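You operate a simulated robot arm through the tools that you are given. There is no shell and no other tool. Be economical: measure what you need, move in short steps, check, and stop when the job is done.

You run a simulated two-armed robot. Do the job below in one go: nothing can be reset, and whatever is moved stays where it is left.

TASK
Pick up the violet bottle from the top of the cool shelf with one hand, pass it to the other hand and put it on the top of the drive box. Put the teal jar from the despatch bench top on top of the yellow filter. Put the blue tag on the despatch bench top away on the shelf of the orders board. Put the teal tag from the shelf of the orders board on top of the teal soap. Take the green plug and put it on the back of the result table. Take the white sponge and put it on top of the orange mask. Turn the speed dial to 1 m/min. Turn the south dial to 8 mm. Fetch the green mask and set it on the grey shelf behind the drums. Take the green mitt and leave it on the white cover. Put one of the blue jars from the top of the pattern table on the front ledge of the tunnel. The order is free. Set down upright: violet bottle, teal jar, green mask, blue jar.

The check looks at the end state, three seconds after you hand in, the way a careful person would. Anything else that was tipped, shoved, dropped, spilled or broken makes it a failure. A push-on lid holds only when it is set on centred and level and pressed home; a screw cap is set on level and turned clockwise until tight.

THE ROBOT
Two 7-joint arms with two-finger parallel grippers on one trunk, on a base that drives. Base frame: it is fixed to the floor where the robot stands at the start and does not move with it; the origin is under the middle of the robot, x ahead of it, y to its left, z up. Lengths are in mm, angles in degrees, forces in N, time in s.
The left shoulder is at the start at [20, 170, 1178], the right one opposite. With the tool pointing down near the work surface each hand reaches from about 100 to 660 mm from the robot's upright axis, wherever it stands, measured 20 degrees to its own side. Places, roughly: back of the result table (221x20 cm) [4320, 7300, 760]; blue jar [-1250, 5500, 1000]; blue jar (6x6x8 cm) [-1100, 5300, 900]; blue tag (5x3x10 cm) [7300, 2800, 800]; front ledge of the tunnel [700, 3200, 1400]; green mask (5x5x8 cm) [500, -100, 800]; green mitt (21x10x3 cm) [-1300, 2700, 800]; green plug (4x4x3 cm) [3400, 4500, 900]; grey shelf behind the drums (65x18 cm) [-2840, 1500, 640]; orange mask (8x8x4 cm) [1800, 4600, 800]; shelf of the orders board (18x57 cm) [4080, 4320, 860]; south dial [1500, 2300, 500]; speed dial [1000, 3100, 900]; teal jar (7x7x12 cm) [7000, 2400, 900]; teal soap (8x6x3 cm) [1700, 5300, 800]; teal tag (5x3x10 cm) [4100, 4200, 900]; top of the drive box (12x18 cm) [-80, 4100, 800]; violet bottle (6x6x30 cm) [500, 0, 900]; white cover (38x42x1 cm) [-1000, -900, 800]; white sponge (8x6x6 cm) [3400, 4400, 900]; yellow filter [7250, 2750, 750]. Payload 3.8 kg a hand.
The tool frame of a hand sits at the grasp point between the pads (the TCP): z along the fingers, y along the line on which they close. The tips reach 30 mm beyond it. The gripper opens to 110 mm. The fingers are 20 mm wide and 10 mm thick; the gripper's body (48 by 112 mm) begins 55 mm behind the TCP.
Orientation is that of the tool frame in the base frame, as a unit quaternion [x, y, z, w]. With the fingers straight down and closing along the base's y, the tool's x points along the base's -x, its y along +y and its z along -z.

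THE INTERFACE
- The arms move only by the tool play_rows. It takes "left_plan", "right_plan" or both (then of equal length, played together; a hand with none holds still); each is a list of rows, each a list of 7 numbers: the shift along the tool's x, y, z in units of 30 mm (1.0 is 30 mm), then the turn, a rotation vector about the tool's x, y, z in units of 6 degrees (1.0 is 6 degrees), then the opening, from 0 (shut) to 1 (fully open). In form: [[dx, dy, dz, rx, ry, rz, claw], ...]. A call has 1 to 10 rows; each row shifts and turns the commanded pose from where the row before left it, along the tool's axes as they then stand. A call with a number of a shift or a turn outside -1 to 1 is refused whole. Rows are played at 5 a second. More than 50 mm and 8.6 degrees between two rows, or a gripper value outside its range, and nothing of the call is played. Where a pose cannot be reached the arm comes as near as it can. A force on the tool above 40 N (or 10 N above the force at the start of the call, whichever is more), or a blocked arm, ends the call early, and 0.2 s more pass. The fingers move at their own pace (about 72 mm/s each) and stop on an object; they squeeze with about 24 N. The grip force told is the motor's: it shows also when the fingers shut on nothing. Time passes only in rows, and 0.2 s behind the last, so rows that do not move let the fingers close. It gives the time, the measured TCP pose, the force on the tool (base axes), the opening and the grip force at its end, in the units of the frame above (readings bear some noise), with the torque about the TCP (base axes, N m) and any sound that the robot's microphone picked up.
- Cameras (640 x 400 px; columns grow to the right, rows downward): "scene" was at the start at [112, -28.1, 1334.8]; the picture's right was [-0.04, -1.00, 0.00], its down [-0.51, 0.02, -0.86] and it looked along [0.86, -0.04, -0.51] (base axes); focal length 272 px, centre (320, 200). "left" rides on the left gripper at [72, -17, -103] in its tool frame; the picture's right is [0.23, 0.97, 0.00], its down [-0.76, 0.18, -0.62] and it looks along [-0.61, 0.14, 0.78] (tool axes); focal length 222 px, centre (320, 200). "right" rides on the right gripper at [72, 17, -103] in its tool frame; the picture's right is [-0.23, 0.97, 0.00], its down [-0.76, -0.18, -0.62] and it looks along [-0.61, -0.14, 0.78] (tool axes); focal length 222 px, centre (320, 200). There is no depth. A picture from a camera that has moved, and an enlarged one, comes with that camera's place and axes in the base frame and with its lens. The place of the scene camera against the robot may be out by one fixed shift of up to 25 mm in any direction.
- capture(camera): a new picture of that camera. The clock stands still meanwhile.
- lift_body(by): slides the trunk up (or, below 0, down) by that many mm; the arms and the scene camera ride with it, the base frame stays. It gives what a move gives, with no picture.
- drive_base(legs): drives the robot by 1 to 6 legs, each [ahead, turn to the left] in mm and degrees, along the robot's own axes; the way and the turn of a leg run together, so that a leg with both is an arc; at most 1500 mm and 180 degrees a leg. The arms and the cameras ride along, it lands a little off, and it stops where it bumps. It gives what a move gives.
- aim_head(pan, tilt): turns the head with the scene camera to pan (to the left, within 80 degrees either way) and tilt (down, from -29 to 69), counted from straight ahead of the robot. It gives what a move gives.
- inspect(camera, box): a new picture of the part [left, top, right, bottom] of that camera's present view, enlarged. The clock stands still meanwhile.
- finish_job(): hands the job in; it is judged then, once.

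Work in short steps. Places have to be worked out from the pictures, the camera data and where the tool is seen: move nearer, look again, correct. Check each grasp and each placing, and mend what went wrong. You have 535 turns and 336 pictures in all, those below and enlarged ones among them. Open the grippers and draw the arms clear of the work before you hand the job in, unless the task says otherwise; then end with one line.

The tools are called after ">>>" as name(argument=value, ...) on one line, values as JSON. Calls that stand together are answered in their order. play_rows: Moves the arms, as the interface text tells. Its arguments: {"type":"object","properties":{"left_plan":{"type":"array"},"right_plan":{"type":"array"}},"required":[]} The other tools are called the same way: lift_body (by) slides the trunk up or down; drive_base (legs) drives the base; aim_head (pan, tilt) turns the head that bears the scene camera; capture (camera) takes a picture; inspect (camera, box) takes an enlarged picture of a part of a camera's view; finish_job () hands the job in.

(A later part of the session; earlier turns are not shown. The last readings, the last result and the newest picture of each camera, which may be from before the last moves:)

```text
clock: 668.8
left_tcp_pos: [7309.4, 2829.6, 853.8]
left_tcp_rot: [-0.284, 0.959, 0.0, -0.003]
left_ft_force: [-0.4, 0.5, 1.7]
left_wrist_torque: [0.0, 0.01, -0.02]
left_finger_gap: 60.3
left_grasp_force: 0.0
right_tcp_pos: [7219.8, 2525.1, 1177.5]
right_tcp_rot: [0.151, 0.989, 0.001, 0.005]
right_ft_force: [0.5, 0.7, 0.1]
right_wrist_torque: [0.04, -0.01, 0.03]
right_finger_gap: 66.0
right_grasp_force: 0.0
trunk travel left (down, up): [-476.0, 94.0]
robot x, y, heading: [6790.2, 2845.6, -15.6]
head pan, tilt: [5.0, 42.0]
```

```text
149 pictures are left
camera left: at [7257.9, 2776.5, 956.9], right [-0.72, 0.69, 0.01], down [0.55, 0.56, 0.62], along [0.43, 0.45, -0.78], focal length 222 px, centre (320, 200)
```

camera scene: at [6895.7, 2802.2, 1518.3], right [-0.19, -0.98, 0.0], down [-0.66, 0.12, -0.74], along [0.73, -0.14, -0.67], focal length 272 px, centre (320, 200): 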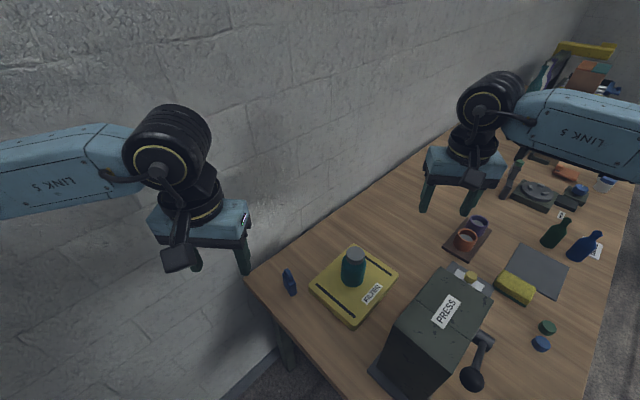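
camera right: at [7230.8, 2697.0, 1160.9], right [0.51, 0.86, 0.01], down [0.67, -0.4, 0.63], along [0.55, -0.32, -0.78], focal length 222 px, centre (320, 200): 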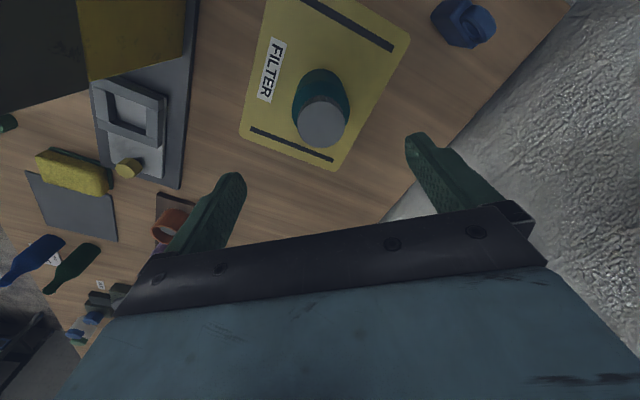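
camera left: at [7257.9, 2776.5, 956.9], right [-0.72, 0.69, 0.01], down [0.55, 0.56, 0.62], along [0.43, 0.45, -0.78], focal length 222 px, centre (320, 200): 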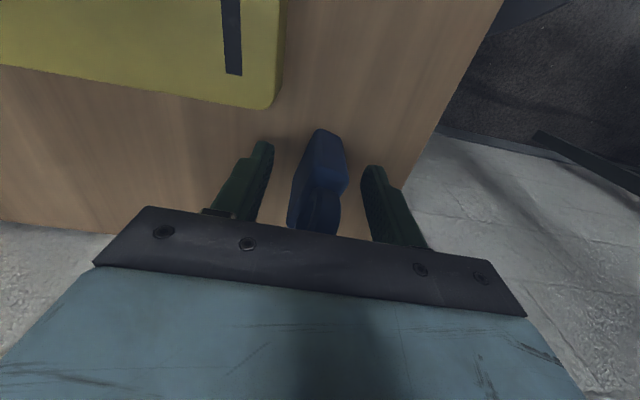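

>>> play_rows(left_plan=[[0, 0, 0.1, 0, 0, 0, 0.55], [0, 0, 0, 0, 0, 0, 0], [0, 0, 0, 0, 0, 0, 0], [0, 0, 0, 0, 0, 0, 0], [0, 0, -0.6, 0, 0, 0, 0], [0, 0, -1, 0, 0, 0, 0], [0, 0, -1, 0, 0, 0, 0]])

>>> capture(camera="left")

>>> capture(camera="scene")

```text
clock: 670.4
left_tcp_pos: [7309.6, 2829.2, 928.1]
left_tcp_rot: [-0.283, 0.959, 0.0, -0.004]
left_ft_force: [-0.3, 0.7, 0.3]
left_wrist_torque: [0.01, -0.01, -0.02]
left_finger_gap: 21.5
left_grasp_force: 24.1
right_tcp_pos: [7219.5, 2524.7, 1177.7]
right_tcp_rot: [0.151, 0.989, 0.0, 0.005]
right_ft_force: [0.2, -0.3, 0.5]
right_wrist_torque: [0.03, -0.02, 0.01]
right_finger_gap: 66.3
right_grasp_force: 0.1
trunk travel left (down, up): [-476.0, 94.0]
robot x, y, heading: [6791.8, 2848.5, -15.7]
head pan, tilt: [5.0, 42.0]
```

```text
148 pictures are left
camera left: at [7257.2, 2776.7, 1031.8], right [-0.72, 0.69, 0.01], down [0.55, 0.56, 0.62], along [0.43, 0.45, -0.79], focal length 222 px, centre (320, 200)
```

left: 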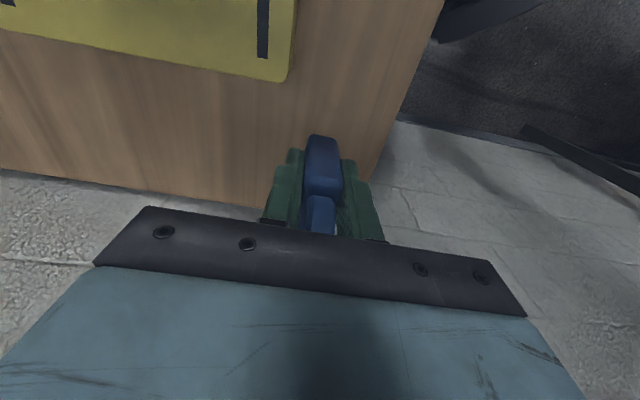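

```text
147 pictures are left
camera scene: at [6895.7, 2802.7, 1518.3], right [-0.18, -0.98, 0.0], down [-0.66, 0.12, -0.74], along [0.73, -0.14, -0.67], focal length 272 px, centre (320, 200)
```

scene: 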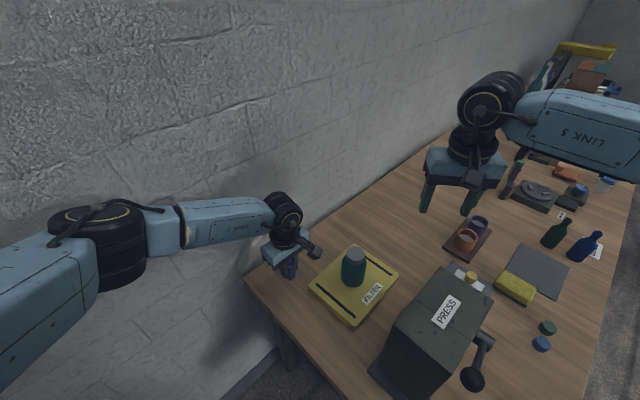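

The tag is held (base 53 mm below TCP). I lift, tuck the arms, back out the way I came and drive to the orders board.

>>> play_rows(left_plan=[[0, 0, -1, 0, 0, 0, 0], [0, 0, -1, 0, 0, 0, 0], [0, 0, -1, 0, 0, 0, 0], [0, 0, -1, 0, 0, 0, 0], [0, 0, -1, 0, 0, 0, 0], [0, 0, -1, 0, 0, 0, 0], [0.6, 0.6, -1, 0, 0, 0, 0], [0.6, 0.6, 0, 0, 0, 0, 0], [0.6, 0.6, 0, 0, 0, 0.5, 0], [0.6, 0.6, 0, 0, 0, 0.5, 0]], right_plan=[[0, 0, -0.5, 0, 0, 0, 0.6], [0, 0, -0.5, 0, 0, 0, 0.6], [1, 0, 0, 0, 0, 0, 0.6], [1, 0, 0, 0, 0, 0, 0.6], [1, 0, 0, 0, 0, 0, 0.6], [0, 0, 0, 0, 0, 0, 0.6], [0, 0, 0, 0, 0, 0, 0.6], [0, 0, 0, 0, 0, 0, 0.6], [0, 0, 0, 0, 0, 0, 0.6], [0, 0, 0, 0, 0, 0, 0.6]])

>>> play_rows(left_plan=[[0.8, 0.3, 0, 0, 0, 1, 0], [0.8, 0.3, 0, 0, 0, 1, 0], [0.8, 0.3, 0, 0, 0, 1, 0], [0.8, 0.2, 0, 0, 0, 1, 0], [0.8, 0, 0, 0, 0, 1, 0]])

>>> drive_base(legs=[[0, 49], [-690, 0], [0, 90], [1500, 0], [1100, 0], [0, 60]])

>>> aim_head(pan=20, tilt=20)

>>> capture(camera="scene")

```text
clock: 672.6
left_tcp_pos: [7209.7, 2852.5, 1138.7]
left_tcp_rot: [-0.233, 0.972, 0.002, -0.003]
left_ft_force: [-1.3, 0.2, -0.8]
left_wrist_torque: [-0.02, -0.02, -0.03]
left_finger_gap: 21.5
left_grasp_force: 24.0
right_tcp_pos: [7134.7, 2552.2, 1206.1]
right_tcp_rot: [0.151, 0.988, 0.001, 0.006]
right_ft_force: [-0.7, 0.0, 0.4]
right_wrist_torque: [0.01, 0.0, 0.03]
right_finger_gap: 66.1
right_grasp_force: 0.0
trunk travel left (down, up): [-476.0, 94.0]
robot x, y, heading: [6791.0, 2845.8, -15.6]
head pan, tilt: [5.0, 42.0]
```

```text
clock: 673.8
left_tcp_pos: [7083.3, 2854.1, 1139.9]
left_tcp_rot: [0.027, 1.0, 0.001, -0.003]
left_ft_force: [0.4, 0.0, -1.3]
left_wrist_torque: [-0.03, 0.0, 0.03]
left_finger_gap: 21.3
left_grasp_force: 24.2
right_tcp_pos: [7134.3, 2551.3, 1205.7]
right_tcp_rot: [0.152, 0.988, 0.0, 0.005]
right_ft_force: [-0.4, 0.2, 0.2]
right_wrist_torque: [0.02, 0.0, -0.01]
right_finger_gap: 65.9
right_grasp_force: 0.0
trunk travel left (down, up): [-476.0, 94.0]
robot x, y, heading: [6794.7, 2848.9, -15.7]
head pan, tilt: [5.0, 42.0]
```

```text
clock: 676.4
left_tcp_pos: [6986.3, 3067.2, 1140.1]
left_tcp_rot: [-0.375, 0.927, -0.002, -0.002]
left_ft_force: [0.1, -0.3, -0.7]
left_wrist_torque: [0.0, 0.0, -0.02]
left_finger_gap: 21.7
left_grasp_force: 24.0
right_tcp_pos: [7240.6, 2898.9, 1205.7]
right_tcp_rot: [-0.255, 0.967, 0.004, 0.004]
right_ft_force: [-0.3, -0.1, -0.5]
right_wrist_torque: [-0.01, -0.02, 0.03]
right_finger_gap: 65.9
right_grasp_force: 0.1
trunk travel left (down, up): [-476.0, 94.0]
robot x, y, heading: [6789.8, 2848.9, 31.5]
head pan, tilt: [5.0, 42.0]
stopped in leg 1: the robot was blocked; the commanded pose is now the measured one
```

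```text
clock: 677.2
left_tcp_pos: [6986.0, 3066.2, 1139.7]
left_tcp_rot: [-0.375, 0.927, -0.001, -0.003]
left_ft_force: [-0.6, 0.8, -0.9]
left_wrist_torque: [0.01, 0.04, -0.03]
left_finger_gap: 21.5
left_grasp_force: 24.3
right_tcp_pos: [7241.8, 2897.4, 1204.6]
right_tcp_rot: [-0.255, 0.967, 0.003, 0.004]
right_ft_force: [-0.5, -0.3, -0.1]
right_wrist_torque: [0.02, 0.0, -0.04]
right_finger_gap: 66.2
right_grasp_force: 0.1
trunk travel left (down, up): [-476.0, 94.0]
robot x, y, heading: [6793.1, 2847.9, 31.3]
head pan, tilt: [20.0, 20.0]
```

```text
146 pictures are left
camera scene: at [6868.1, 2908.2, 1552.6], right [0.78, -0.62, 0.0], down [-0.21, -0.27, -0.94], along [0.58, 0.74, -0.34], focal length 272 px, centre (320, 200)
```

scene: 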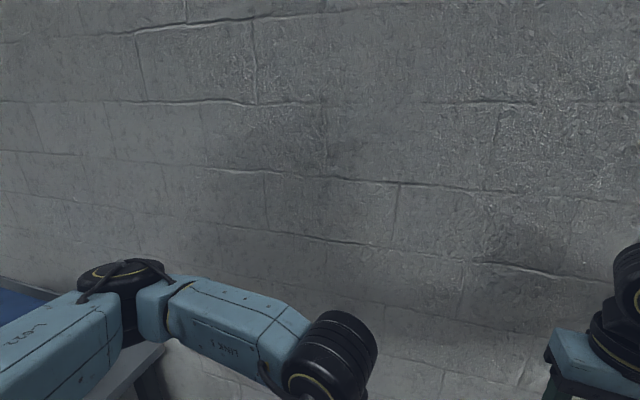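

The turn was blocked slightly early (47° of 49). I reverse straight out and check what's on the left.

>>> drive_base(legs=[[-300, 0]])

>>> aim_head(pan=60, tilt=30)

>>> capture(camera="scene")

>>> aim_head(pan=-40, tilt=35)

>>> capture(camera="scene")

```text
clock: 679.3
left_tcp_pos: [6732.6, 2910.4, 1140.9]
left_tcp_rot: [-0.377, 0.926, -0.001, -0.003]
left_ft_force: [-0.5, -0.5, -0.4]
left_wrist_torque: [0.01, 0.03, 0.01]
left_finger_gap: 21.3
left_grasp_force: 23.9
right_tcp_pos: [6988.2, 2743.9, 1205.1]
right_tcp_rot: [-0.258, 0.966, 0.003, 0.005]
right_ft_force: [-0.3, 0.0, -0.1]
right_wrist_torque: [0.0, -0.05, 0.01]
right_finger_gap: 66.0
right_grasp_force: 0.1
trunk travel left (down, up): [-476.0, 94.0]
robot x, y, heading: [6542.0, 2697.1, 31.9]
head pan, tilt: [20.0, 20.0]
```

```text
clock: 680.4
left_tcp_pos: [6731.6, 2910.5, 1140.0]
left_tcp_rot: [-0.378, 0.926, -0.001, -0.003]
left_ft_force: [-0.3, 0.4, -0.2]
left_wrist_torque: [0.0, -0.01, 0.02]
left_finger_gap: 21.4
left_grasp_force: 24.1
right_tcp_pos: [6987.5, 2742.9, 1205.8]
right_tcp_rot: [-0.258, 0.966, 0.002, 0.005]
right_ft_force: [0.4, 0.3, 1.1]
right_wrist_torque: [0.03, 0.0, 0.02]
right_finger_gap: 66.0
right_grasp_force: 0.0
trunk travel left (down, up): [-476.0, 94.0]
robot x, y, heading: [6541.1, 2694.0, 32.0]
head pan, tilt: [60.0, 30.0]
```

```text
145 pictures are left
camera scene: at [6554.2, 2769.5, 1536.6], right [1.0, 0.03, 0.0], down [0.02, -0.5, -0.87], along [-0.03, 0.87, -0.5], focal length 272 px, centre (320, 200)
```

scene: 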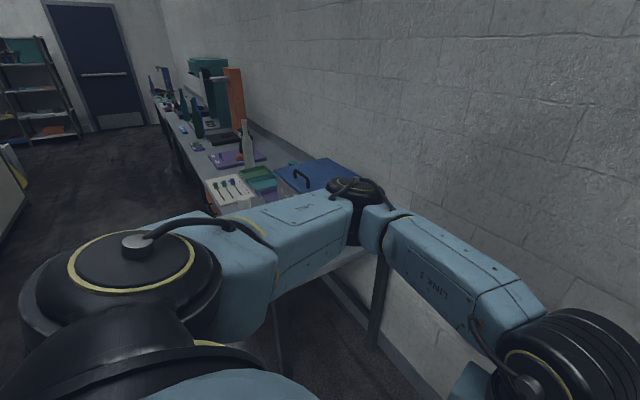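

```text
clock: 682.1
left_tcp_pos: [6732.2, 2910.4, 1140.1]
left_tcp_rot: [-0.377, 0.926, -0.001, -0.003]
left_ft_force: [1.0, 0.5, -0.3]
left_wrist_torque: [-0.04, 0.01, -0.02]
left_finger_gap: 21.4
left_grasp_force: 24.0
right_tcp_pos: [6987.8, 2743.3, 1206.2]
right_tcp_rot: [-0.258, 0.966, 0.003, 0.004]
right_ft_force: [-0.3, -1.3, 1.2]
right_wrist_torque: [-0.01, -0.02, -0.02]
right_finger_gap: 65.9
right_grasp_force: 0.1
trunk travel left (down, up): [-476.0, 94.0]
robot x, y, heading: [6537.9, 2693.2, 31.8]
head pan, tilt: [-40.0, 35.0]
```

```text
144 pictures are left
camera scene: at [6644.1, 2666.6, 1528.8], right [-0.14, -0.99, 0.0], down [-0.57, 0.08, -0.82], along [0.81, -0.12, -0.57], focal length 272 px, centre (320, 200)
```

scene: 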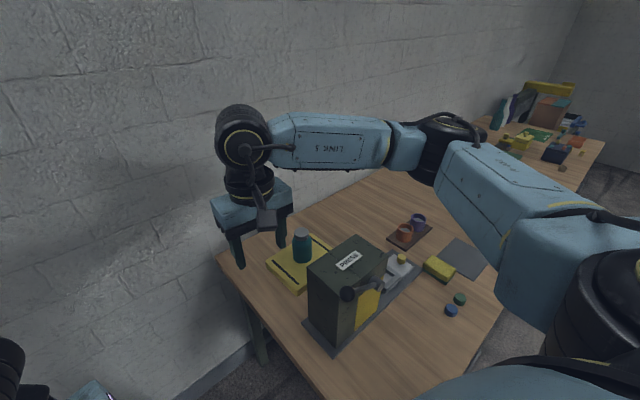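

Nothing appears displaced. I continue out and on to the orders board.

>>> drive_base(legs=[[-400, 0], [0, 91.7], [1400, 0], [1250, 0], [0, 90]])

>>> aim_head(pan=0, tilt=28)

>>> capture(camera="scene")

```text
clock: 704.9
left_tcp_pos: [4526.3, 4456.8, 1140.4]
left_tcp_rot: [0.921, 0.39, 0.003, -0.001]
left_ft_force: [0.3, 0.2, -0.6]
left_wrist_torque: [0.02, 0.03, -0.01]
left_finger_gap: 21.4
left_grasp_force: 23.8
right_tcp_pos: [4266.4, 4617.5, 1205.3]
right_tcp_rot: [0.963, 0.271, -0.004, 0.003]
right_ft_force: [-0.8, -0.7, -0.1]
right_wrist_torque: [0.04, 0.04, 0.0]
right_finger_gap: 66.0
right_grasp_force: 0.0
trunk travel left (down, up): [-476.0, 94.0]
robot x, y, heading: [4713.2, 4680.8, -146.8]
head pan, tilt: [-40.0, 35.0]
```

```text
clock: 706.0
left_tcp_pos: [4525.6, 4456.8, 1139.1]
left_tcp_rot: [0.921, 0.39, 0.003, -0.001]
left_ft_force: [-1.0, -0.7, -0.6]
left_wrist_torque: [0.0, 0.01, -0.01]
left_finger_gap: 21.3
left_grasp_force: 24.0
right_tcp_pos: [4265.9, 4617.3, 1205.4]
right_tcp_rot: [0.962, 0.271, -0.004, 0.002]
right_ft_force: [0.0, -0.3, -0.2]
right_wrist_torque: [0.01, 0.0, 0.02]
right_finger_gap: 66.0
right_grasp_force: 0.2
trunk travel left (down, up): [-476.0, 94.0]
robot x, y, heading: [4715.4, 4679.1, -146.9]
head pan, tilt: [0.0, 28.0]
```

```text
143 pictures are left
camera scene: at [4621.2, 4594.4, 1539.8], right [-0.55, 0.84, 0.0], down [0.39, 0.26, -0.88], along [-0.74, -0.48, -0.47], focal length 272 px, centre (320, 200)
```

scene: 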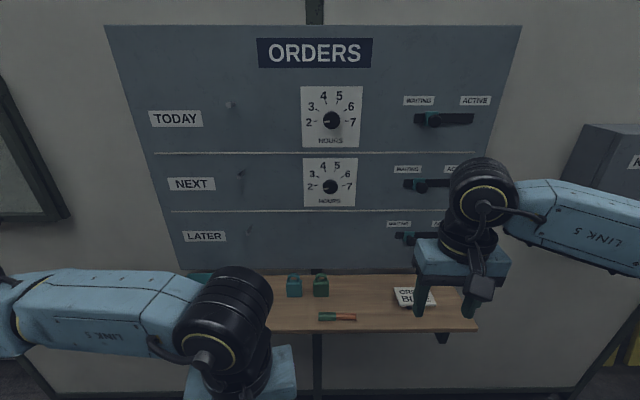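

>>> inspect(camera="scene", box=[170, 240, 490, 350])

```text
2.00 times, centred on (330, 295) of scene
camera zoom: at [4621.2, 4594.4, 1539.8], right [-0.55, 0.84, 0.0], down [0.39, 0.26, -0.88], along [-0.74, -0.48, -0.47], focal length 544 px, centre (300, 10)
```

zoom: 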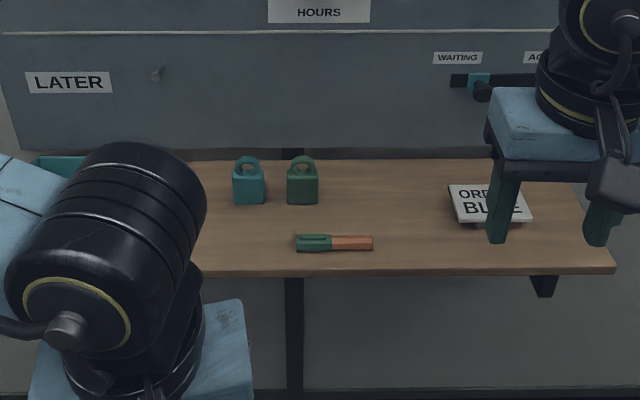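

The left one of the two is teal, the right one green. The space between the green tag and the order book is free for the blue tag. I move so the left hand can do both.

>>> drive_base(legs=[[0, -28.2], [205, 0], [0, 28.8]])

>>> aim_head(pan=0, tilt=38)

>>> capture(camera="scene")

>>> capture(camera="left")

```text
clock: 710.4
left_tcp_pos: [4330.7, 4432.5, 1139.2]
left_tcp_rot: [0.916, 0.401, 0.003, -0.002]
left_ft_force: [-0.1, 0.9, -0.5]
left_wrist_torque: [0.03, 0.02, 0.01]
left_finger_gap: 21.6
left_grasp_force: 23.7
right_tcp_pos: [4068.0, 4586.2, 1205.0]
right_tcp_rot: [0.959, 0.284, -0.004, 0.004]
right_ft_force: [0.2, 1.0, -0.8]
right_wrist_torque: [0.01, -0.03, -0.02]
right_finger_gap: 65.9
right_grasp_force: 0.0
trunk travel left (down, up): [-476.0, 94.0]
robot x, y, heading: [4511.5, 4662.1, -145.1]
head pan, tilt: [0.0, 28.0]
```

```text
clock: 711.1
left_tcp_pos: [4332.1, 4432.0, 1139.5]
left_tcp_rot: [0.916, 0.401, 0.004, 0.0]
left_ft_force: [-0.5, 0.0, -0.5]
left_wrist_torque: [-0.02, -0.01, 0.0]
left_finger_gap: 21.3
left_grasp_force: 23.8
right_tcp_pos: [4068.6, 4587.6, 1206.0]
right_tcp_rot: [0.959, 0.284, -0.004, 0.003]
right_ft_force: [0.6, 0.1, 0.6]
right_wrist_torque: [0.01, 0.02, 0.01]
right_finger_gap: 65.7
right_grasp_force: 0.0
trunk travel left (down, up): [-476.0, 94.0]
robot x, y, heading: [4512.2, 4660.1, -145.2]
head pan, tilt: [0.0, 38.0]
```

```text
141 pictures are left
camera scene: at [4425.9, 4575.3, 1524.3], right [-0.57, 0.82, 0.0], down [0.5, 0.35, -0.79], along [-0.65, -0.45, -0.62], focal length 272 px, centre (320, 200)
```

scene: 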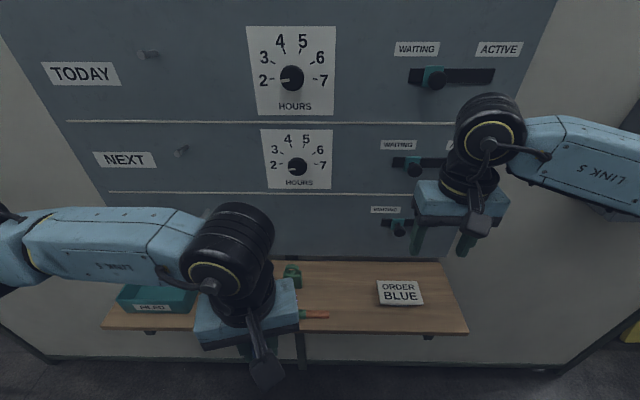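

```text
140 pictures are left
camera left: at [4367.0, 4496.5, 1243.8], right [0.87, -0.49, 0.0], down [-0.39, -0.68, 0.62], along [-0.3, -0.54, -0.79], focal length 222 px, centre (320, 200)
```

left: 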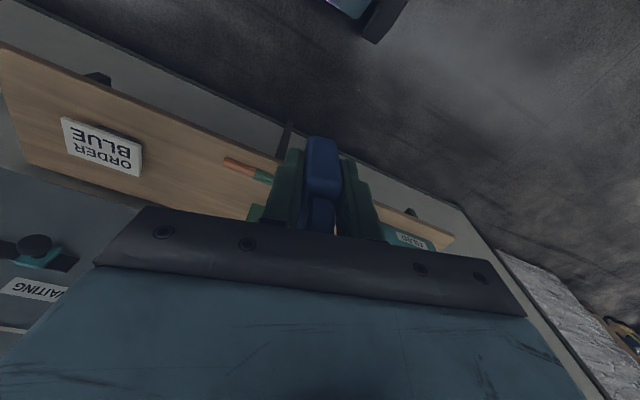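

I tuck the right hand back and bring the blue tag over the free spot at about (4017, 4395).

>>> play_rows(right_plan=[[1, -0.5, 0, 0, 0, 0, 0.6], [1, -0.5, 0, 0, 0, 0, 0.6], [1, -0.5, 0, 0, 0, 0, 0.6], [0, 0, 0, 0, 0, 0, 0.6], [0, 0, 0, 0, 0, 0, 0.6], [0, 0, 0, 0, 0, 0, 0.6], [0, 0, 0, 0, 0, 0, 0.6], [0, 0, 0, 0, 0, 0, 0.6], [0, 0, 0, 0, 0, 0, 0.6], [0, 0, 0, 0, 0, 0, 0.6]], left_plan=[[-0.8, -0.69, 0, 0, 0, 0, 0], [-0.8, -0.69, 0, 0, 0, 0, 0], [-0.8, -0.69, 0, 0, 0, 0, 0], [-0.8, -0.69, 0, 0, 0, 0, 0], [-0.8, -0.69, 0.6, 0, 0, 0, 0], [-0.8, -0.69, 0.6, 0, 0, 0, 0], [-0.8, -0.69, 0.6, 0, 0, 0, 0], [-0.8, -0.69, 0.6, 0, 0, 0.75, 0], [-0.8, -0.69, 0.6, 0, 0, 0.75, 0], [-0.8, -0.69, 0.6, 0, 0, 0.75, 0]])

>>> capture(camera="left")

>>> capture(camera="scene")

```text
clock: 713.3
left_tcp_pos: [4034.1, 4401.8, 1044.4]
left_tcp_rot: [0.949, 0.314, 0.003, -0.003]
left_ft_force: [0.3, -0.5, -0.3]
left_wrist_torque: [0.03, -0.01, 0.02]
left_finger_gap: 21.5
left_grasp_force: 23.8
left hand out of reach, approached as far as the arm can: row 10
right_tcp_pos: [4119.9, 4672.9, 1206.5]
right_tcp_rot: [0.959, 0.284, -0.004, 0.002]
right_ft_force: [0.3, -0.4, -0.3]
right_wrist_torque: [-0.01, 0.01, -0.05]
right_finger_gap: 65.9
right_grasp_force: 0.0
trunk travel left (down, up): [-476.0, 94.0]
robot x, y, heading: [4513.8, 4661.9, -145.1]
head pan, tilt: [0.0, 38.0]
```

```text
139 pictures are left
camera left: at [4082.7, 4457.5, 1147.7], right [0.76, -0.64, 0.0], down [-0.51, -0.6, 0.62], along [-0.4, -0.47, -0.79], focal length 222 px, centre (320, 200)
```

left: 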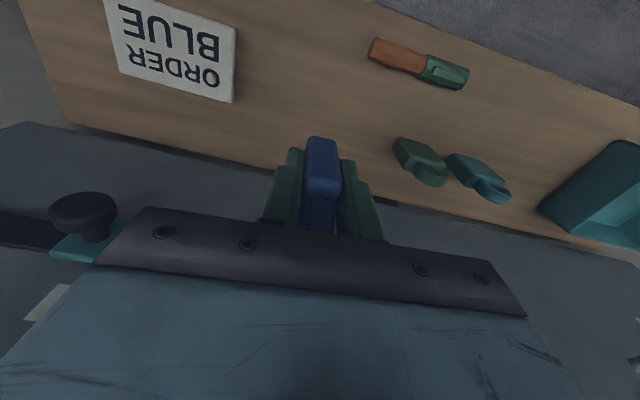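

```text
138 pictures are left
camera scene: at [4426.6, 4574.3, 1524.3], right [-0.57, 0.82, 0.0], down [0.5, 0.35, -0.79], along [-0.65, -0.45, -0.62], focal length 272 px, centre (320, 200)
```

scene: 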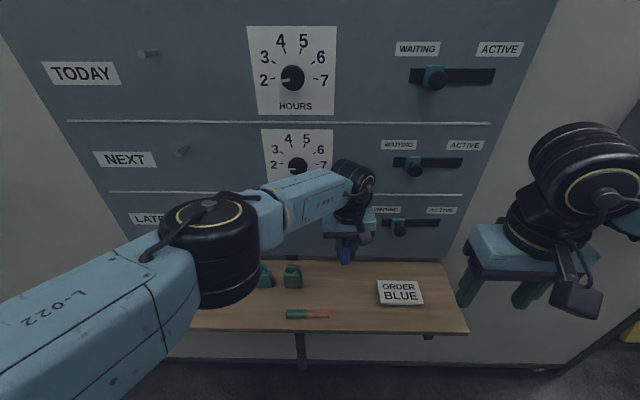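

The landing spot is clear on all sides. I lower with the trunk.

>>> lift_body(by=-105)

>>> capture(camera="left")

>>> capture(camera="scene")

```text
clock: 714.7
left_tcp_pos: [4034.8, 4400.2, 940.0]
left_tcp_rot: [0.949, 0.316, 0.003, -0.002]
left_ft_force: [-0.7, -0.7, -0.1]
left_wrist_torque: [0.02, -0.01, 0.0]
left_finger_gap: 21.5
left_grasp_force: 24.5
right_tcp_pos: [4119.8, 4673.2, 1101.5]
right_tcp_rot: [0.959, 0.284, -0.005, 0.002]
right_ft_force: [-0.5, -0.1, -0.3]
right_wrist_torque: [-0.01, -0.01, 0.0]
right_finger_gap: 66.0
right_grasp_force: 0.1
trunk travel left (down, up): [-371.0, 199.0]
robot x, y, heading: [4511.7, 4657.7, -145.2]
head pan, tilt: [0.0, 38.0]
```

```text
137 pictures are left
camera left: at [4082.2, 4457.8, 1043.1], right [0.77, -0.64, 0.0], down [-0.51, -0.6, 0.62], along [-0.4, -0.47, -0.79], focal length 222 px, centre (320, 200)
```

left: 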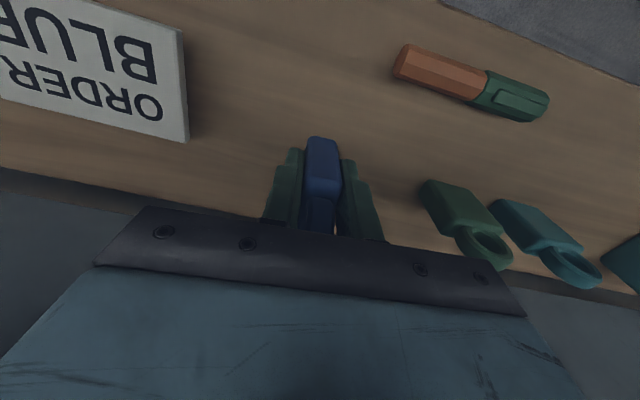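

```text
136 pictures are left
camera scene: at [4426.1, 4575.1, 1419.4], right [-0.57, 0.82, 0.0], down [0.51, 0.35, -0.79], along [-0.65, -0.45, -0.62], focal length 272 px, centre (320, 200)
```

scene: 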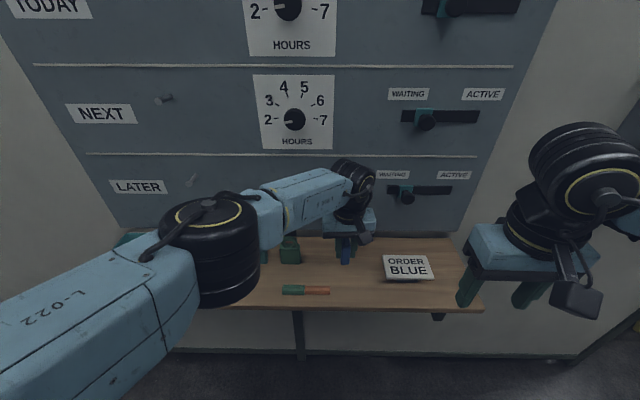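

>>> lift_body(by=-18)

>>> lift_body(by=-6)

>>> lift_body(by=-5)

```text
clock: 715.3
left_tcp_pos: [4033.5, 4401.0, 920.2]
left_tcp_rot: [0.948, 0.317, 0.003, -0.003]
left_ft_force: [0.4, -1.1, -0.9]
left_wrist_torque: [0.01, 0.03, -0.02]
left_finger_gap: 21.2
left_grasp_force: 23.9
right_tcp_pos: [4118.5, 4673.6, 1082.6]
right_tcp_rot: [0.959, 0.284, -0.005, 0.003]
right_ft_force: [0.4, -0.2, -0.1]
right_wrist_torque: [0.0, -0.04, 0.02]
right_finger_gap: 65.8
right_grasp_force: 0.1
trunk travel left (down, up): [-353.0, 217.0]
robot x, y, heading: [4513.0, 4661.6, -145.1]
head pan, tilt: [0.0, 38.0]
```

```text
clock: 715.9
left_tcp_pos: [4034.8, 4401.2, 914.7]
left_tcp_rot: [0.948, 0.317, 0.002, -0.002]
left_ft_force: [0.2, -0.7, -0.6]
left_wrist_torque: [0.0, 0.0, 0.02]
left_finger_gap: 21.2
left_grasp_force: 23.7
right_tcp_pos: [4118.3, 4672.6, 1076.7]
right_tcp_rot: [0.959, 0.284, -0.004, 0.003]
right_ft_force: [0.3, 0.2, -0.6]
right_wrist_torque: [-0.01, -0.02, 0.02]
right_finger_gap: 66.3
right_grasp_force: 0.1
trunk travel left (down, up): [-347.0, 223.0]
robot x, y, heading: [4515.8, 4661.1, -145.2]
head pan, tilt: [0.0, 38.0]
```

```text
clock: 716.4
left_tcp_pos: [4034.0, 4402.2, 910.5]
left_tcp_rot: [0.949, 0.317, 0.002, -0.001]
left_ft_force: [0.2, 0.4, 2.0]
left_wrist_torque: [-0.08, 0.07, -0.01]
left_finger_gap: 21.4
left_grasp_force: 24.2
right_tcp_pos: [4119.5, 4673.5, 1072.2]
right_tcp_rot: [0.959, 0.284, -0.004, 0.003]
right_ft_force: [0.3, 0.1, 0.0]
right_wrist_torque: [0.0, 0.03, -0.01]
right_finger_gap: 66.1
right_grasp_force: 0.0
trunk travel left (down, up): [-342.0, 228.0]
robot x, y, heading: [4513.0, 4659.1, -145.3]
head pan, tilt: [0.0, 38.0]
```

Just touching. One more small step, then release and rise.

>>> lift_body(by=-2)

>>> play_rows(left_plan=[[0, 0, 0, 0, 0, 0, 0.35], [0, 0, 0, 0, 0, 0, 0.5], [0, 0, 0, 0, 0, 0, 0.5], [0, 0, -0.5, 0, 0, 0, 0.5], [0, 0, -1, 0, 0, 0, 0.5], [0, 0, -1, 0, 0, 0, 0.5], [0, 0, -1, 0, 0, 0, 0.5]])

>>> capture(camera="left")

```text
clock: 717.0
left_tcp_pos: [4034.0, 4401.8, 910.4]
left_tcp_rot: [0.948, 0.317, 0.001, -0.002]
left_ft_force: [0.0, -1.5, 15.6]
left_wrist_torque: [-0.25, 0.13, 0.01]
left_finger_gap: 21.4
left_grasp_force: 24.8
right_tcp_pos: [4119.0, 4673.2, 1069.6]
right_tcp_rot: [0.959, 0.284, -0.004, 0.002]
right_ft_force: [1.0, -0.2, 0.6]
right_wrist_torque: [0.05, -0.02, -0.04]
right_finger_gap: 65.9
right_grasp_force: 0.1
trunk travel left (down, up): [-340.0, 230.0]
robot x, y, heading: [4511.7, 4661.6, -145.3]
head pan, tilt: [0.0, 38.0]
```

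```text
clock: 718.5
left_tcp_pos: [4033.9, 4401.3, 1011.9]
left_tcp_rot: [0.949, 0.316, 0.004, -0.002]
left_ft_force: [0.7, -0.1, 0.9]
left_wrist_torque: [0.02, -0.02, 0.03]
left_finger_gap: 55.1
left_grasp_force: 0.1
right_tcp_pos: [4119.5, 4672.8, 1069.9]
right_tcp_rot: [0.959, 0.284, -0.005, 0.003]
right_ft_force: [-0.1, 0.2, -0.1]
right_wrist_torque: [0.04, 0.0, 0.0]
right_finger_gap: 66.0
right_grasp_force: 0.1
trunk travel left (down, up): [-340.0, 230.0]
robot x, y, heading: [4517.8, 4660.7, -145.2]
head pan, tilt: [0.0, 38.0]
```

```text
135 pictures are left
camera left: at [4081.0, 4457.4, 1115.8], right [0.77, -0.64, 0.0], down [-0.51, -0.6, 0.62], along [-0.4, -0.47, -0.79], focal length 222 px, centre (320, 200)
```

left: 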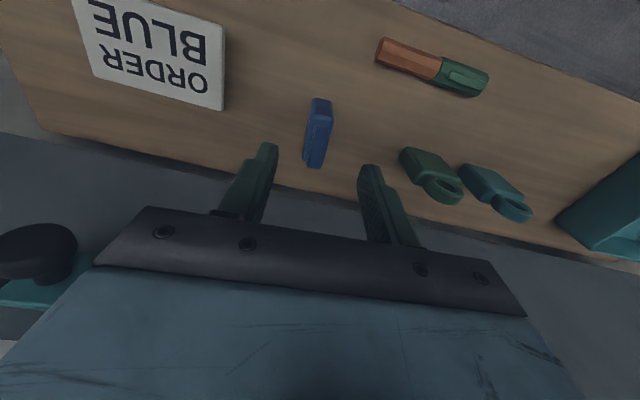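

The blue tag stands on the shelf. Next I bring the left hand over the teal tag at about (4136, 4222).

>>> play_rows(left_plan=[[0, 0, -1, 0, 0, 0, 0.7], [-0.1, 0.85, 0, 0, 0, 0, 0.7], [-0.1, 0.85, 0, 0, 0, 0, 0.7], [-0.1, 0.85, 0, 0, 0, 0, 0.7], [-0.1, 0.85, 0, 0, 0, 0, 0.7], [-0.1, 0.85, 0, 0, 0, 0, 0.7], [-0.12, 0.85, 0, 0, 0, 0, 0.7], [-0.12, 0.85, 0, 0, 0, 0, 0.7], [-0.12, 0.85, 0, 0, 0, 0, 0.7]])

>>> capture(camera="left")

>>> inspect(camera="scene", box=[160, 180, 400, 330])

```text
clock: 720.5
left_tcp_pos: [4136.9, 4221.8, 1042.2]
left_tcp_rot: [0.949, 0.316, 0.003, -0.002]
left_ft_force: [0.2, 0.0, -1.0]
left_wrist_torque: [0.05, -0.03, 0.02]
left_finger_gap: 77.0
left_grasp_force: 0.0
right_tcp_pos: [4118.8, 4672.4, 1070.5]
right_tcp_rot: [0.959, 0.284, -0.005, 0.003]
right_ft_force: [0.4, -0.4, -0.4]
right_wrist_torque: [-0.03, 0.0, 0.0]
right_finger_gap: 66.1
right_grasp_force: 0.1
trunk travel left (down, up): [-340.0, 230.0]
robot x, y, heading: [4512.9, 4660.9, -144.8]
head pan, tilt: [0.0, 38.0]
```

```text
134 pictures are left
camera left: at [4184.0, 4277.7, 1145.7], right [0.77, -0.64, 0.0], down [-0.51, -0.6, 0.62], along [-0.4, -0.47, -0.79], focal length 222 px, centre (320, 200)
```

left: 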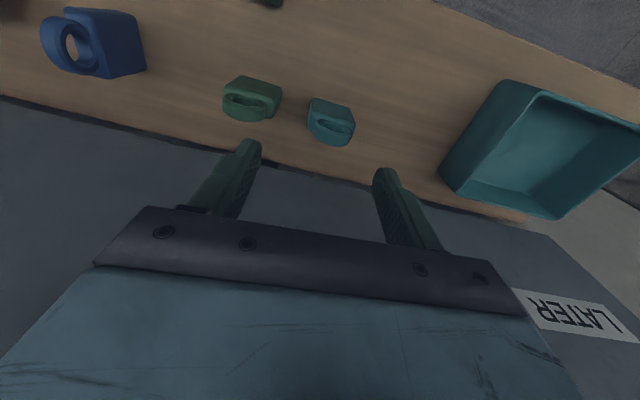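

```text
2.67 times, centred on (280, 255) of scene
camera zoom: at [4426.4, 4574.6, 1388.3], right [-0.57, 0.82, 0.0], down [0.51, 0.35, -0.79], along [-0.65, -0.45, -0.62], focal length 726 px, centre (427, 53)
```

zoom: 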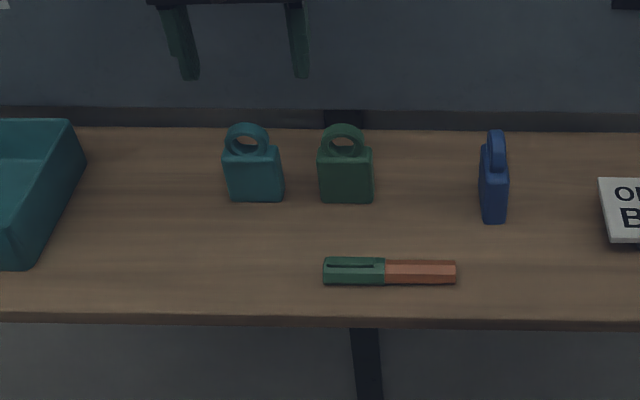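

Teal tag centre at (4145, 4214). I narrow the opening to 62 mm to clear the green tag, and descend.

>>> play_rows(left_plan=[[0.05, 0.37, 1, 0, 0, 0, 0.56], [0, 0, 0.6, 0, 0, 0, 0.56], [0, 0, 0, 0, 0, 0, 0.56]])

>>> capture(camera="left")

```text
clock: 721.4
left_tcp_pos: [4144.6, 4214.7, 994.0]
left_tcp_rot: [0.949, 0.317, 0.004, -0.001]
left_ft_force: [-0.1, 0.2, 0.4]
left_wrist_torque: [0.06, 0.0, 0.0]
left_finger_gap: 61.7
left_grasp_force: 0.1
right_tcp_pos: [4119.0, 4673.0, 1070.6]
right_tcp_rot: [0.959, 0.283, -0.004, 0.004]
right_ft_force: [-0.3, -0.4, -0.7]
right_wrist_torque: [0.03, -0.01, 0.02]
right_finger_gap: 65.9
right_grasp_force: 0.1
trunk travel left (down, up): [-340.0, 230.0]
robot x, y, heading: [4516.2, 4662.1, -145.1]
head pan, tilt: [0.0, 38.0]
```

```text
132 pictures are left
camera left: at [4192.0, 4270.9, 1097.7], right [0.77, -0.64, 0.0], down [-0.5, -0.6, 0.62], along [-0.4, -0.47, -0.79], focal length 222 px, centre (320, 200)
```

left: 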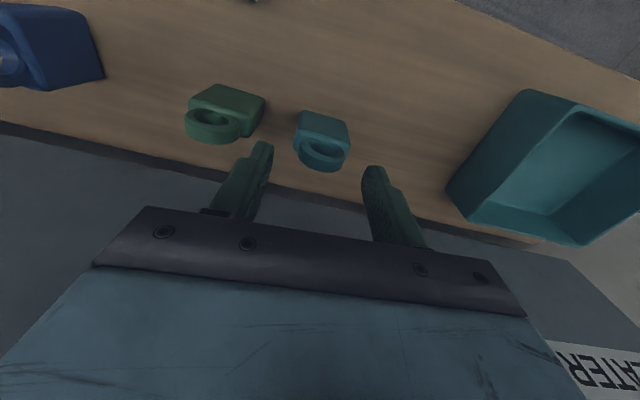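

>>> play_rows(left_plan=[[0.03, 0.05, 1, 0, 0, 0, 0.56], [0, 0, 1, 0, 0, 0, 0.56], [0, 0, 0.7, 0, 0, 0, 0.56], [0, 0, 0, 0, 0, 0, 0.56]])

>>> capture(camera="left")

```text
clock: 722.4
left_tcp_pos: [4146.1, 4215.6, 913.8]
left_tcp_rot: [0.948, 0.317, 0.002, -0.002]
left_ft_force: [0.4, -0.3, -0.6]
left_wrist_torque: [-0.01, -0.03, 0.0]
left_finger_gap: 61.7
left_grasp_force: 0.0
right_tcp_pos: [4117.7, 4671.9, 1070.3]
right_tcp_rot: [0.959, 0.284, -0.004, 0.002]
right_ft_force: [-0.3, -0.6, 0.7]
right_wrist_torque: [0.0, 0.0, 0.03]
right_finger_gap: 66.0
right_grasp_force: 0.0
trunk travel left (down, up): [-340.0, 230.0]
robot x, y, heading: [4514.0, 4659.4, -145.2]
head pan, tilt: [0.0, 38.0]
```

```text
131 pictures are left
camera left: at [4193.7, 4271.7, 1017.2], right [0.77, -0.64, 0.0], down [-0.51, -0.6, 0.62], along [-0.4, -0.47, -0.79], focal length 222 px, centre (320, 200)
```

left: 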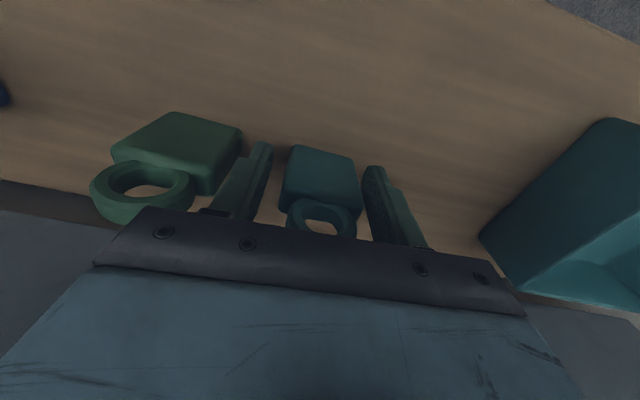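

The tag is between the fingers, clear of the green one. I close and lift.

>>> play_rows(left_plan=[[0, 0, 0, 0, 0, 0, 0], [0, 0, 0, 0, 0, 0, 0], [0, 0, 0, 0, 0, 0, 0], [0, 0, -0.7, 0, 0, 0, 0], [0, 0, -1, 0, 0, 0, 0], [0, 0, -1, 0, 0, 0, 0], [0, 0, -1, 0, 0, 0, 0], [0.5, 0, -1, 0, 0, 0, 0], [1, 0, -1, 0, 0, 0, 0], [1, 0, -1, 0, 0, 0, 0]])

>>> capture(camera="left")

>>> inspect(camera="scene", box=[160, 180, 480, 330])

```text
clock: 724.5
left_tcp_pos: [4206.7, 4258.2, 1114.4]
left_tcp_rot: [0.949, 0.317, 0.003, -0.002]
left_ft_force: [0.0, -0.4, -1.0]
left_wrist_torque: [-0.01, 0.01, 0.01]
left_finger_gap: 49.7
left_grasp_force: 23.4
right_tcp_pos: [4118.8, 4672.7, 1069.6]
right_tcp_rot: [0.959, 0.283, -0.005, 0.004]
right_ft_force: [-0.2, 0.1, 0.0]
right_wrist_torque: [0.0, -0.01, -0.02]
right_finger_gap: 65.9
right_grasp_force: 0.1
trunk travel left (down, up): [-340.0, 230.0]
robot x, y, heading: [4513.8, 4661.8, -145.2]
head pan, tilt: [0.0, 38.0]
```

```text
130 pictures are left
camera left: at [4254.4, 4315.4, 1217.8], right [0.77, -0.64, 0.0], down [-0.5, -0.6, 0.62], along [-0.4, -0.47, -0.79], focal length 222 px, centre (320, 200)
```

left: 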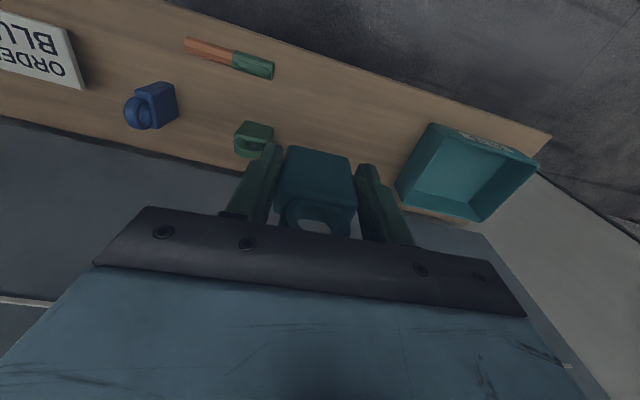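

```text
2.00 times, centred on (320, 255) of scene
camera zoom: at [4426.4, 4575.5, 1388.3], right [-0.57, 0.82, 0.0], down [0.5, 0.35, -0.79], along [-0.65, -0.45, -0.62], focal length 544 px, centre (320, 90)
```

zoom: 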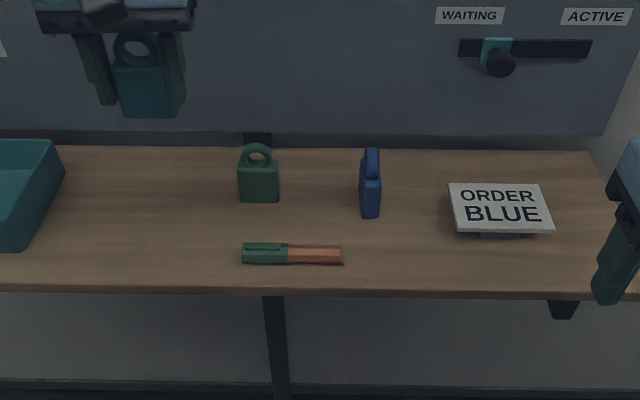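

The teal tag is held. Last item: I drive round to the far end of the glass table where the teal soap lies.

>>> drive_base(legs=[[-150, 0], [0, -91.3], [1500, 0], [1400, 0], [0, 90]])

>>> drive_base(legs=[[1200, 0], [900, 0], [0, 85]])

>>> aim_head(pan=0, tilt=30)

>>> capture(camera="scene")

```text
clock: 747.0
left_tcp_pos: [2722.1, 6679.7, 1112.8]
left_tcp_rot: [0.948, 0.319, 0.003, -0.002]
left_ft_force: [-0.3, -0.1, -0.3]
left_wrist_torque: [0.02, 0.0, 0.02]
left_finger_gap: 49.2
left_grasp_force: 24.2
right_tcp_pos: [2632.0, 7091.9, 1071.6]
right_tcp_rot: [0.958, 0.286, -0.005, 0.003]
right_ft_force: [0.1, 0.3, -0.5]
right_wrist_torque: [0.01, 0.0, 0.02]
right_finger_gap: 66.0
right_grasp_force: 0.0
trunk travel left (down, up): [-340.0, 230.0]
robot x, y, heading: [3027.6, 7082.7, -145.0]
head pan, tilt: [0.0, 38.0]
```

```text
clock: 761.1
left_tcp_pos: [1669.4, 5538.9, 1113.8]
left_tcp_rot: [0.483, 0.875, 0.001, -0.004]
left_ft_force: [-0.6, -0.6, -0.7]
left_wrist_torque: [-0.01, 0.02, 0.0]
left_finger_gap: 49.2
left_grasp_force: 23.7
right_tcp_pos: [1249.3, 5484.0, 1069.1]
right_tcp_rot: [0.513, 0.858, -0.001, 0.005]
right_ft_force: [-0.2, -1.3, -0.5]
right_wrist_torque: [0.02, -0.03, 0.03]
right_finger_gap: 66.2
right_grasp_force: 0.0
trunk travel left (down, up): [-340.0, 230.0]
robot x, y, heading: [1293.6, 5877.4, -59.6]
head pan, tilt: [0.0, 38.0]
```

```text
clock: 761.8
left_tcp_pos: [1668.6, 5538.1, 1113.6]
left_tcp_rot: [0.484, 0.875, 0.001, -0.004]
left_ft_force: [0.4, -0.2, -1.1]
left_wrist_torque: [-0.02, 0.0, -0.03]
left_finger_gap: 49.5
left_grasp_force: 24.3
right_tcp_pos: [1249.5, 5484.9, 1070.9]
right_tcp_rot: [0.513, 0.858, -0.001, 0.005]
right_ft_force: [0.5, 1.2, -0.9]
right_wrist_torque: [0.0, 0.0, -0.01]
right_finger_gap: 66.0
right_grasp_force: 0.0
trunk travel left (down, up): [-340.0, 230.0]
robot x, y, heading: [1291.8, 5873.2, -59.8]
head pan, tilt: [0.0, 30.0]
```

```text
128 pictures are left
camera scene: at [1349.8, 5756.0, 1400.6], right [-0.86, -0.5, 0.0], down [-0.25, 0.43, -0.87], along [0.43, -0.75, -0.5], focal length 272 px, centre (320, 200)
```

scene: 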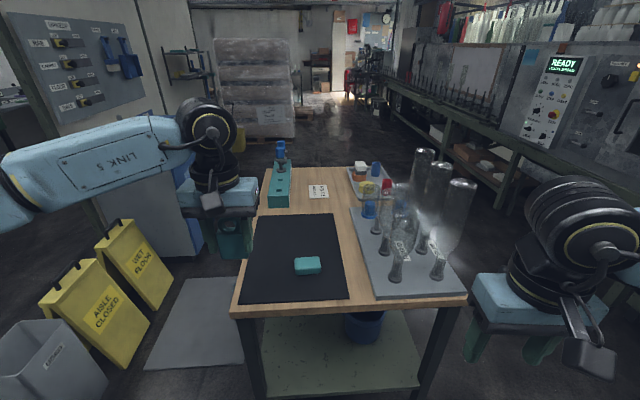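

The teal soap lies on the black mat; the glass cylinders stand to its right. I tuck the right arm back and drive 220 mm closer.

>>> play_rows(right_plan=[[1, -0.3, -0.5, 0, 0, 0, 0.4], [1, -0.3, -0.5, 0, 0, 0, 0.4], [1, -0.3, -0.5, 0, 0, 0, 0.4], [1, -0.3, -0.5, 0, 0, 0, 0.4], [0.5, 0, -0.5, 0, 0, 0, 0.4]])

>>> drive_base(legs=[[0, 3], [220, 0]])

>>> aim_head(pan=0, tilt=40)

>>> capture(camera="scene")

>>> capture(camera="left")

```text
clock: 763.0
left_tcp_pos: [1669.1, 5538.9, 1113.8]
left_tcp_rot: [0.483, 0.876, 0.002, -0.003]
left_ft_force: [0.4, -0.1, -0.2]
left_wrist_torque: [-0.02, 0.04, 0.01]
left_finger_gap: 49.4
left_grasp_force: 23.5
right_tcp_pos: [1178.0, 5529.7, 1165.0]
right_tcp_rot: [0.512, 0.859, -0.002, 0.004]
right_ft_force: [-0.1, 0.6, -0.3]
right_wrist_torque: [0.03, -0.01, 0.02]
right_finger_gap: 44.1
right_grasp_force: 0.1
right hand out of reach, approached as far as the arm can: row 2, 3, 4, 5
trunk travel left (down, up): [-340.0, 230.0]
robot x, y, heading: [1292.5, 5874.6, -59.6]
head pan, tilt: [0.0, 30.0]
```

```text
clock: 765.1
left_tcp_pos: [1804.1, 5374.5, 1113.0]
left_tcp_rot: [0.461, 0.887, 0.0, -0.004]
left_ft_force: [-0.5, -0.4, 0.1]
left_wrist_torque: [0.04, -0.02, 0.0]
left_finger_gap: 49.2
left_grasp_force: 23.9
right_tcp_pos: [1314.9, 5339.1, 1165.0]
right_tcp_rot: [0.492, 0.871, -0.001, 0.005]
right_ft_force: [1.2, -0.2, -0.5]
right_wrist_torque: [0.03, -0.01, -0.01]
right_finger_gap: 44.2
right_grasp_force: 0.0
trunk travel left (down, up): [-340.0, 230.0]
robot x, y, heading: [1409.9, 5692.3, -56.9]
head pan, tilt: [0.0, 30.0]
```

```text
clock: 765.8
left_tcp_pos: [1804.0, 5373.7, 1113.4]
left_tcp_rot: [0.461, 0.888, 0.001, -0.004]
left_ft_force: [0.0, -0.6, 0.4]
left_wrist_torque: [0.01, 0.0, 0.0]
left_finger_gap: 49.3
left_grasp_force: 23.7
right_tcp_pos: [1315.2, 5340.4, 1164.8]
right_tcp_rot: [0.492, 0.871, -0.001, 0.005]
right_ft_force: [-0.1, 0.1, 0.2]
right_wrist_torque: [-0.01, 0.0, -0.01]
right_finger_gap: 44.0
right_grasp_force: 0.0
trunk travel left (down, up): [-340.0, 230.0]
robot x, y, heading: [1415.1, 5694.3, -56.9]
head pan, tilt: [0.0, 40.0]
```

```text
127 pictures are left
camera scene: at [1470.9, 5580.4, 1385.3], right [-0.84, -0.55, 0.0], down [-0.35, 0.54, -0.77], along [0.42, -0.64, -0.64], focal length 272 px, centre (320, 200)
```

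scene: 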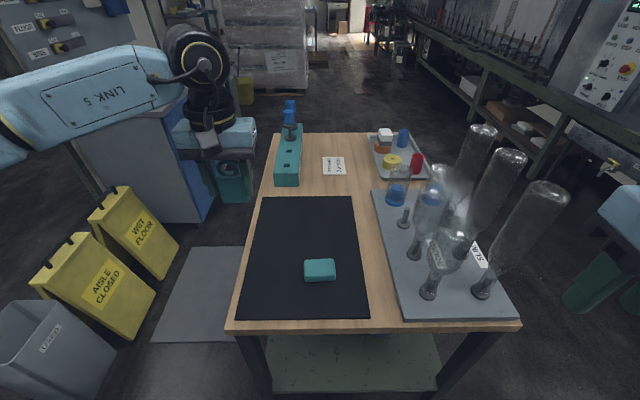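

```text
126 pictures are left
camera left: at [1749.7, 5423.4, 1217.3], right [0.67, 0.75, 0.0], down [0.59, -0.52, 0.62], along [0.46, -0.41, -0.79], focal length 222 px, centre (320, 200)
```

left: 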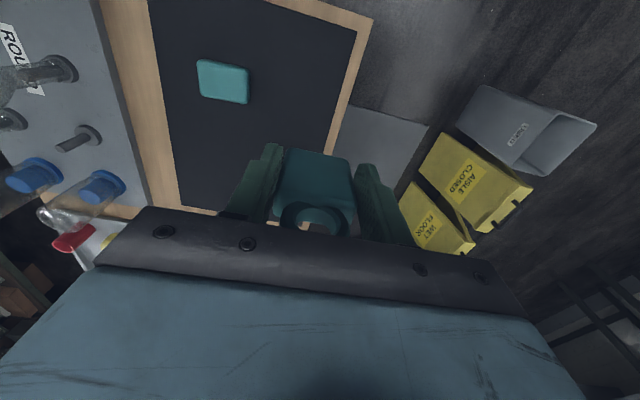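

The soap's centre is at about (1696, 5247). I move the tag above it and look.

>>> play_rows(left_plan=[[-0.23, -0.9, 0, 0, 0, 0, 0], [-0.23, -0.9, 0, 0, 0, 0, 0], [-0.23, -0.9, 0, 0, 0, 0, 0], [-0.23, -0.9, 0.6, 0, 0, 0, 0], [-0.23, -0.9, 0.8, 0, 0, 0, 0], [-0.23, -0.9, 0.8, 0, 0, 0, 0], [0, 0, 1, 0, 0, 0, 0], [0, 0, 1, 0, 0, 0, 0], [0, 0, 1, 0, 0, 0, 0]])

>>> capture(camera="left")

>>> capture(camera="scene")

```text
clock: 767.8
left_tcp_pos: [1696.4, 5248.0, 957.9]
left_tcp_rot: [0.461, 0.887, 0.0, -0.002]
left_ft_force: [0.1, -0.1, -1.1]
left_wrist_torque: [0.01, 0.01, -0.01]
left_finger_gap: 49.1
left_grasp_force: 23.9
right_tcp_pos: [1314.6, 5340.0, 1164.5]
right_tcp_rot: [0.492, 0.871, -0.002, 0.004]
right_ft_force: [0.1, 0.0, 0.2]
right_wrist_torque: [-0.01, 0.01, 0.0]
right_finger_gap: 44.0
right_grasp_force: 0.1
trunk travel left (down, up): [-340.0, 230.0]
robot x, y, heading: [1416.1, 5694.8, -57.0]
head pan, tilt: [0.0, 40.0]
```

```text
125 pictures are left
camera left: at [1641.8, 5296.4, 1061.4], right [0.67, 0.75, 0.0], down [0.59, -0.52, 0.62], along [0.46, -0.41, -0.79], focal length 222 px, centre (320, 200)
```

left: 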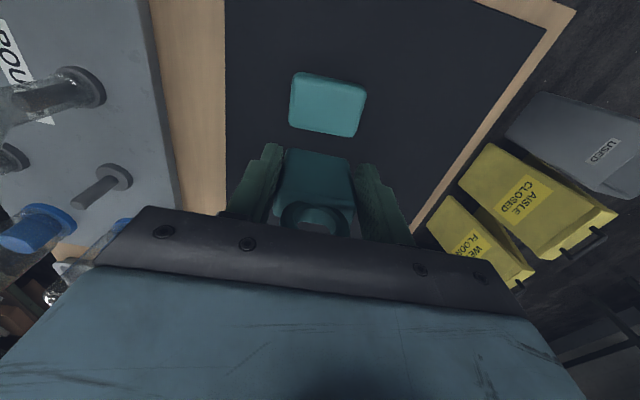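

```text
124 pictures are left
camera scene: at [1471.3, 5580.1, 1385.2], right [-0.84, -0.55, 0.0], down [-0.35, 0.54, -0.77], along [0.42, -0.64, -0.64], focal length 272 px, centre (320, 200)
```

scene: 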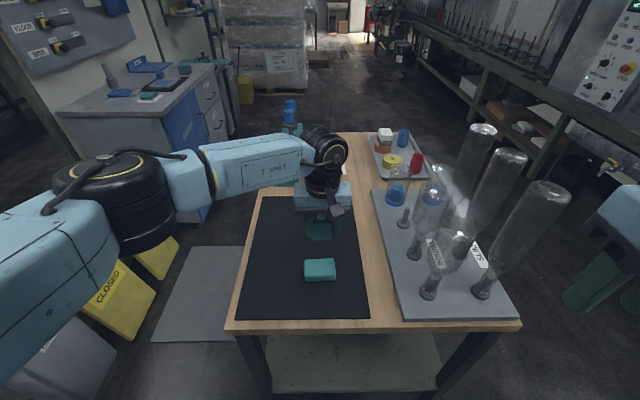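

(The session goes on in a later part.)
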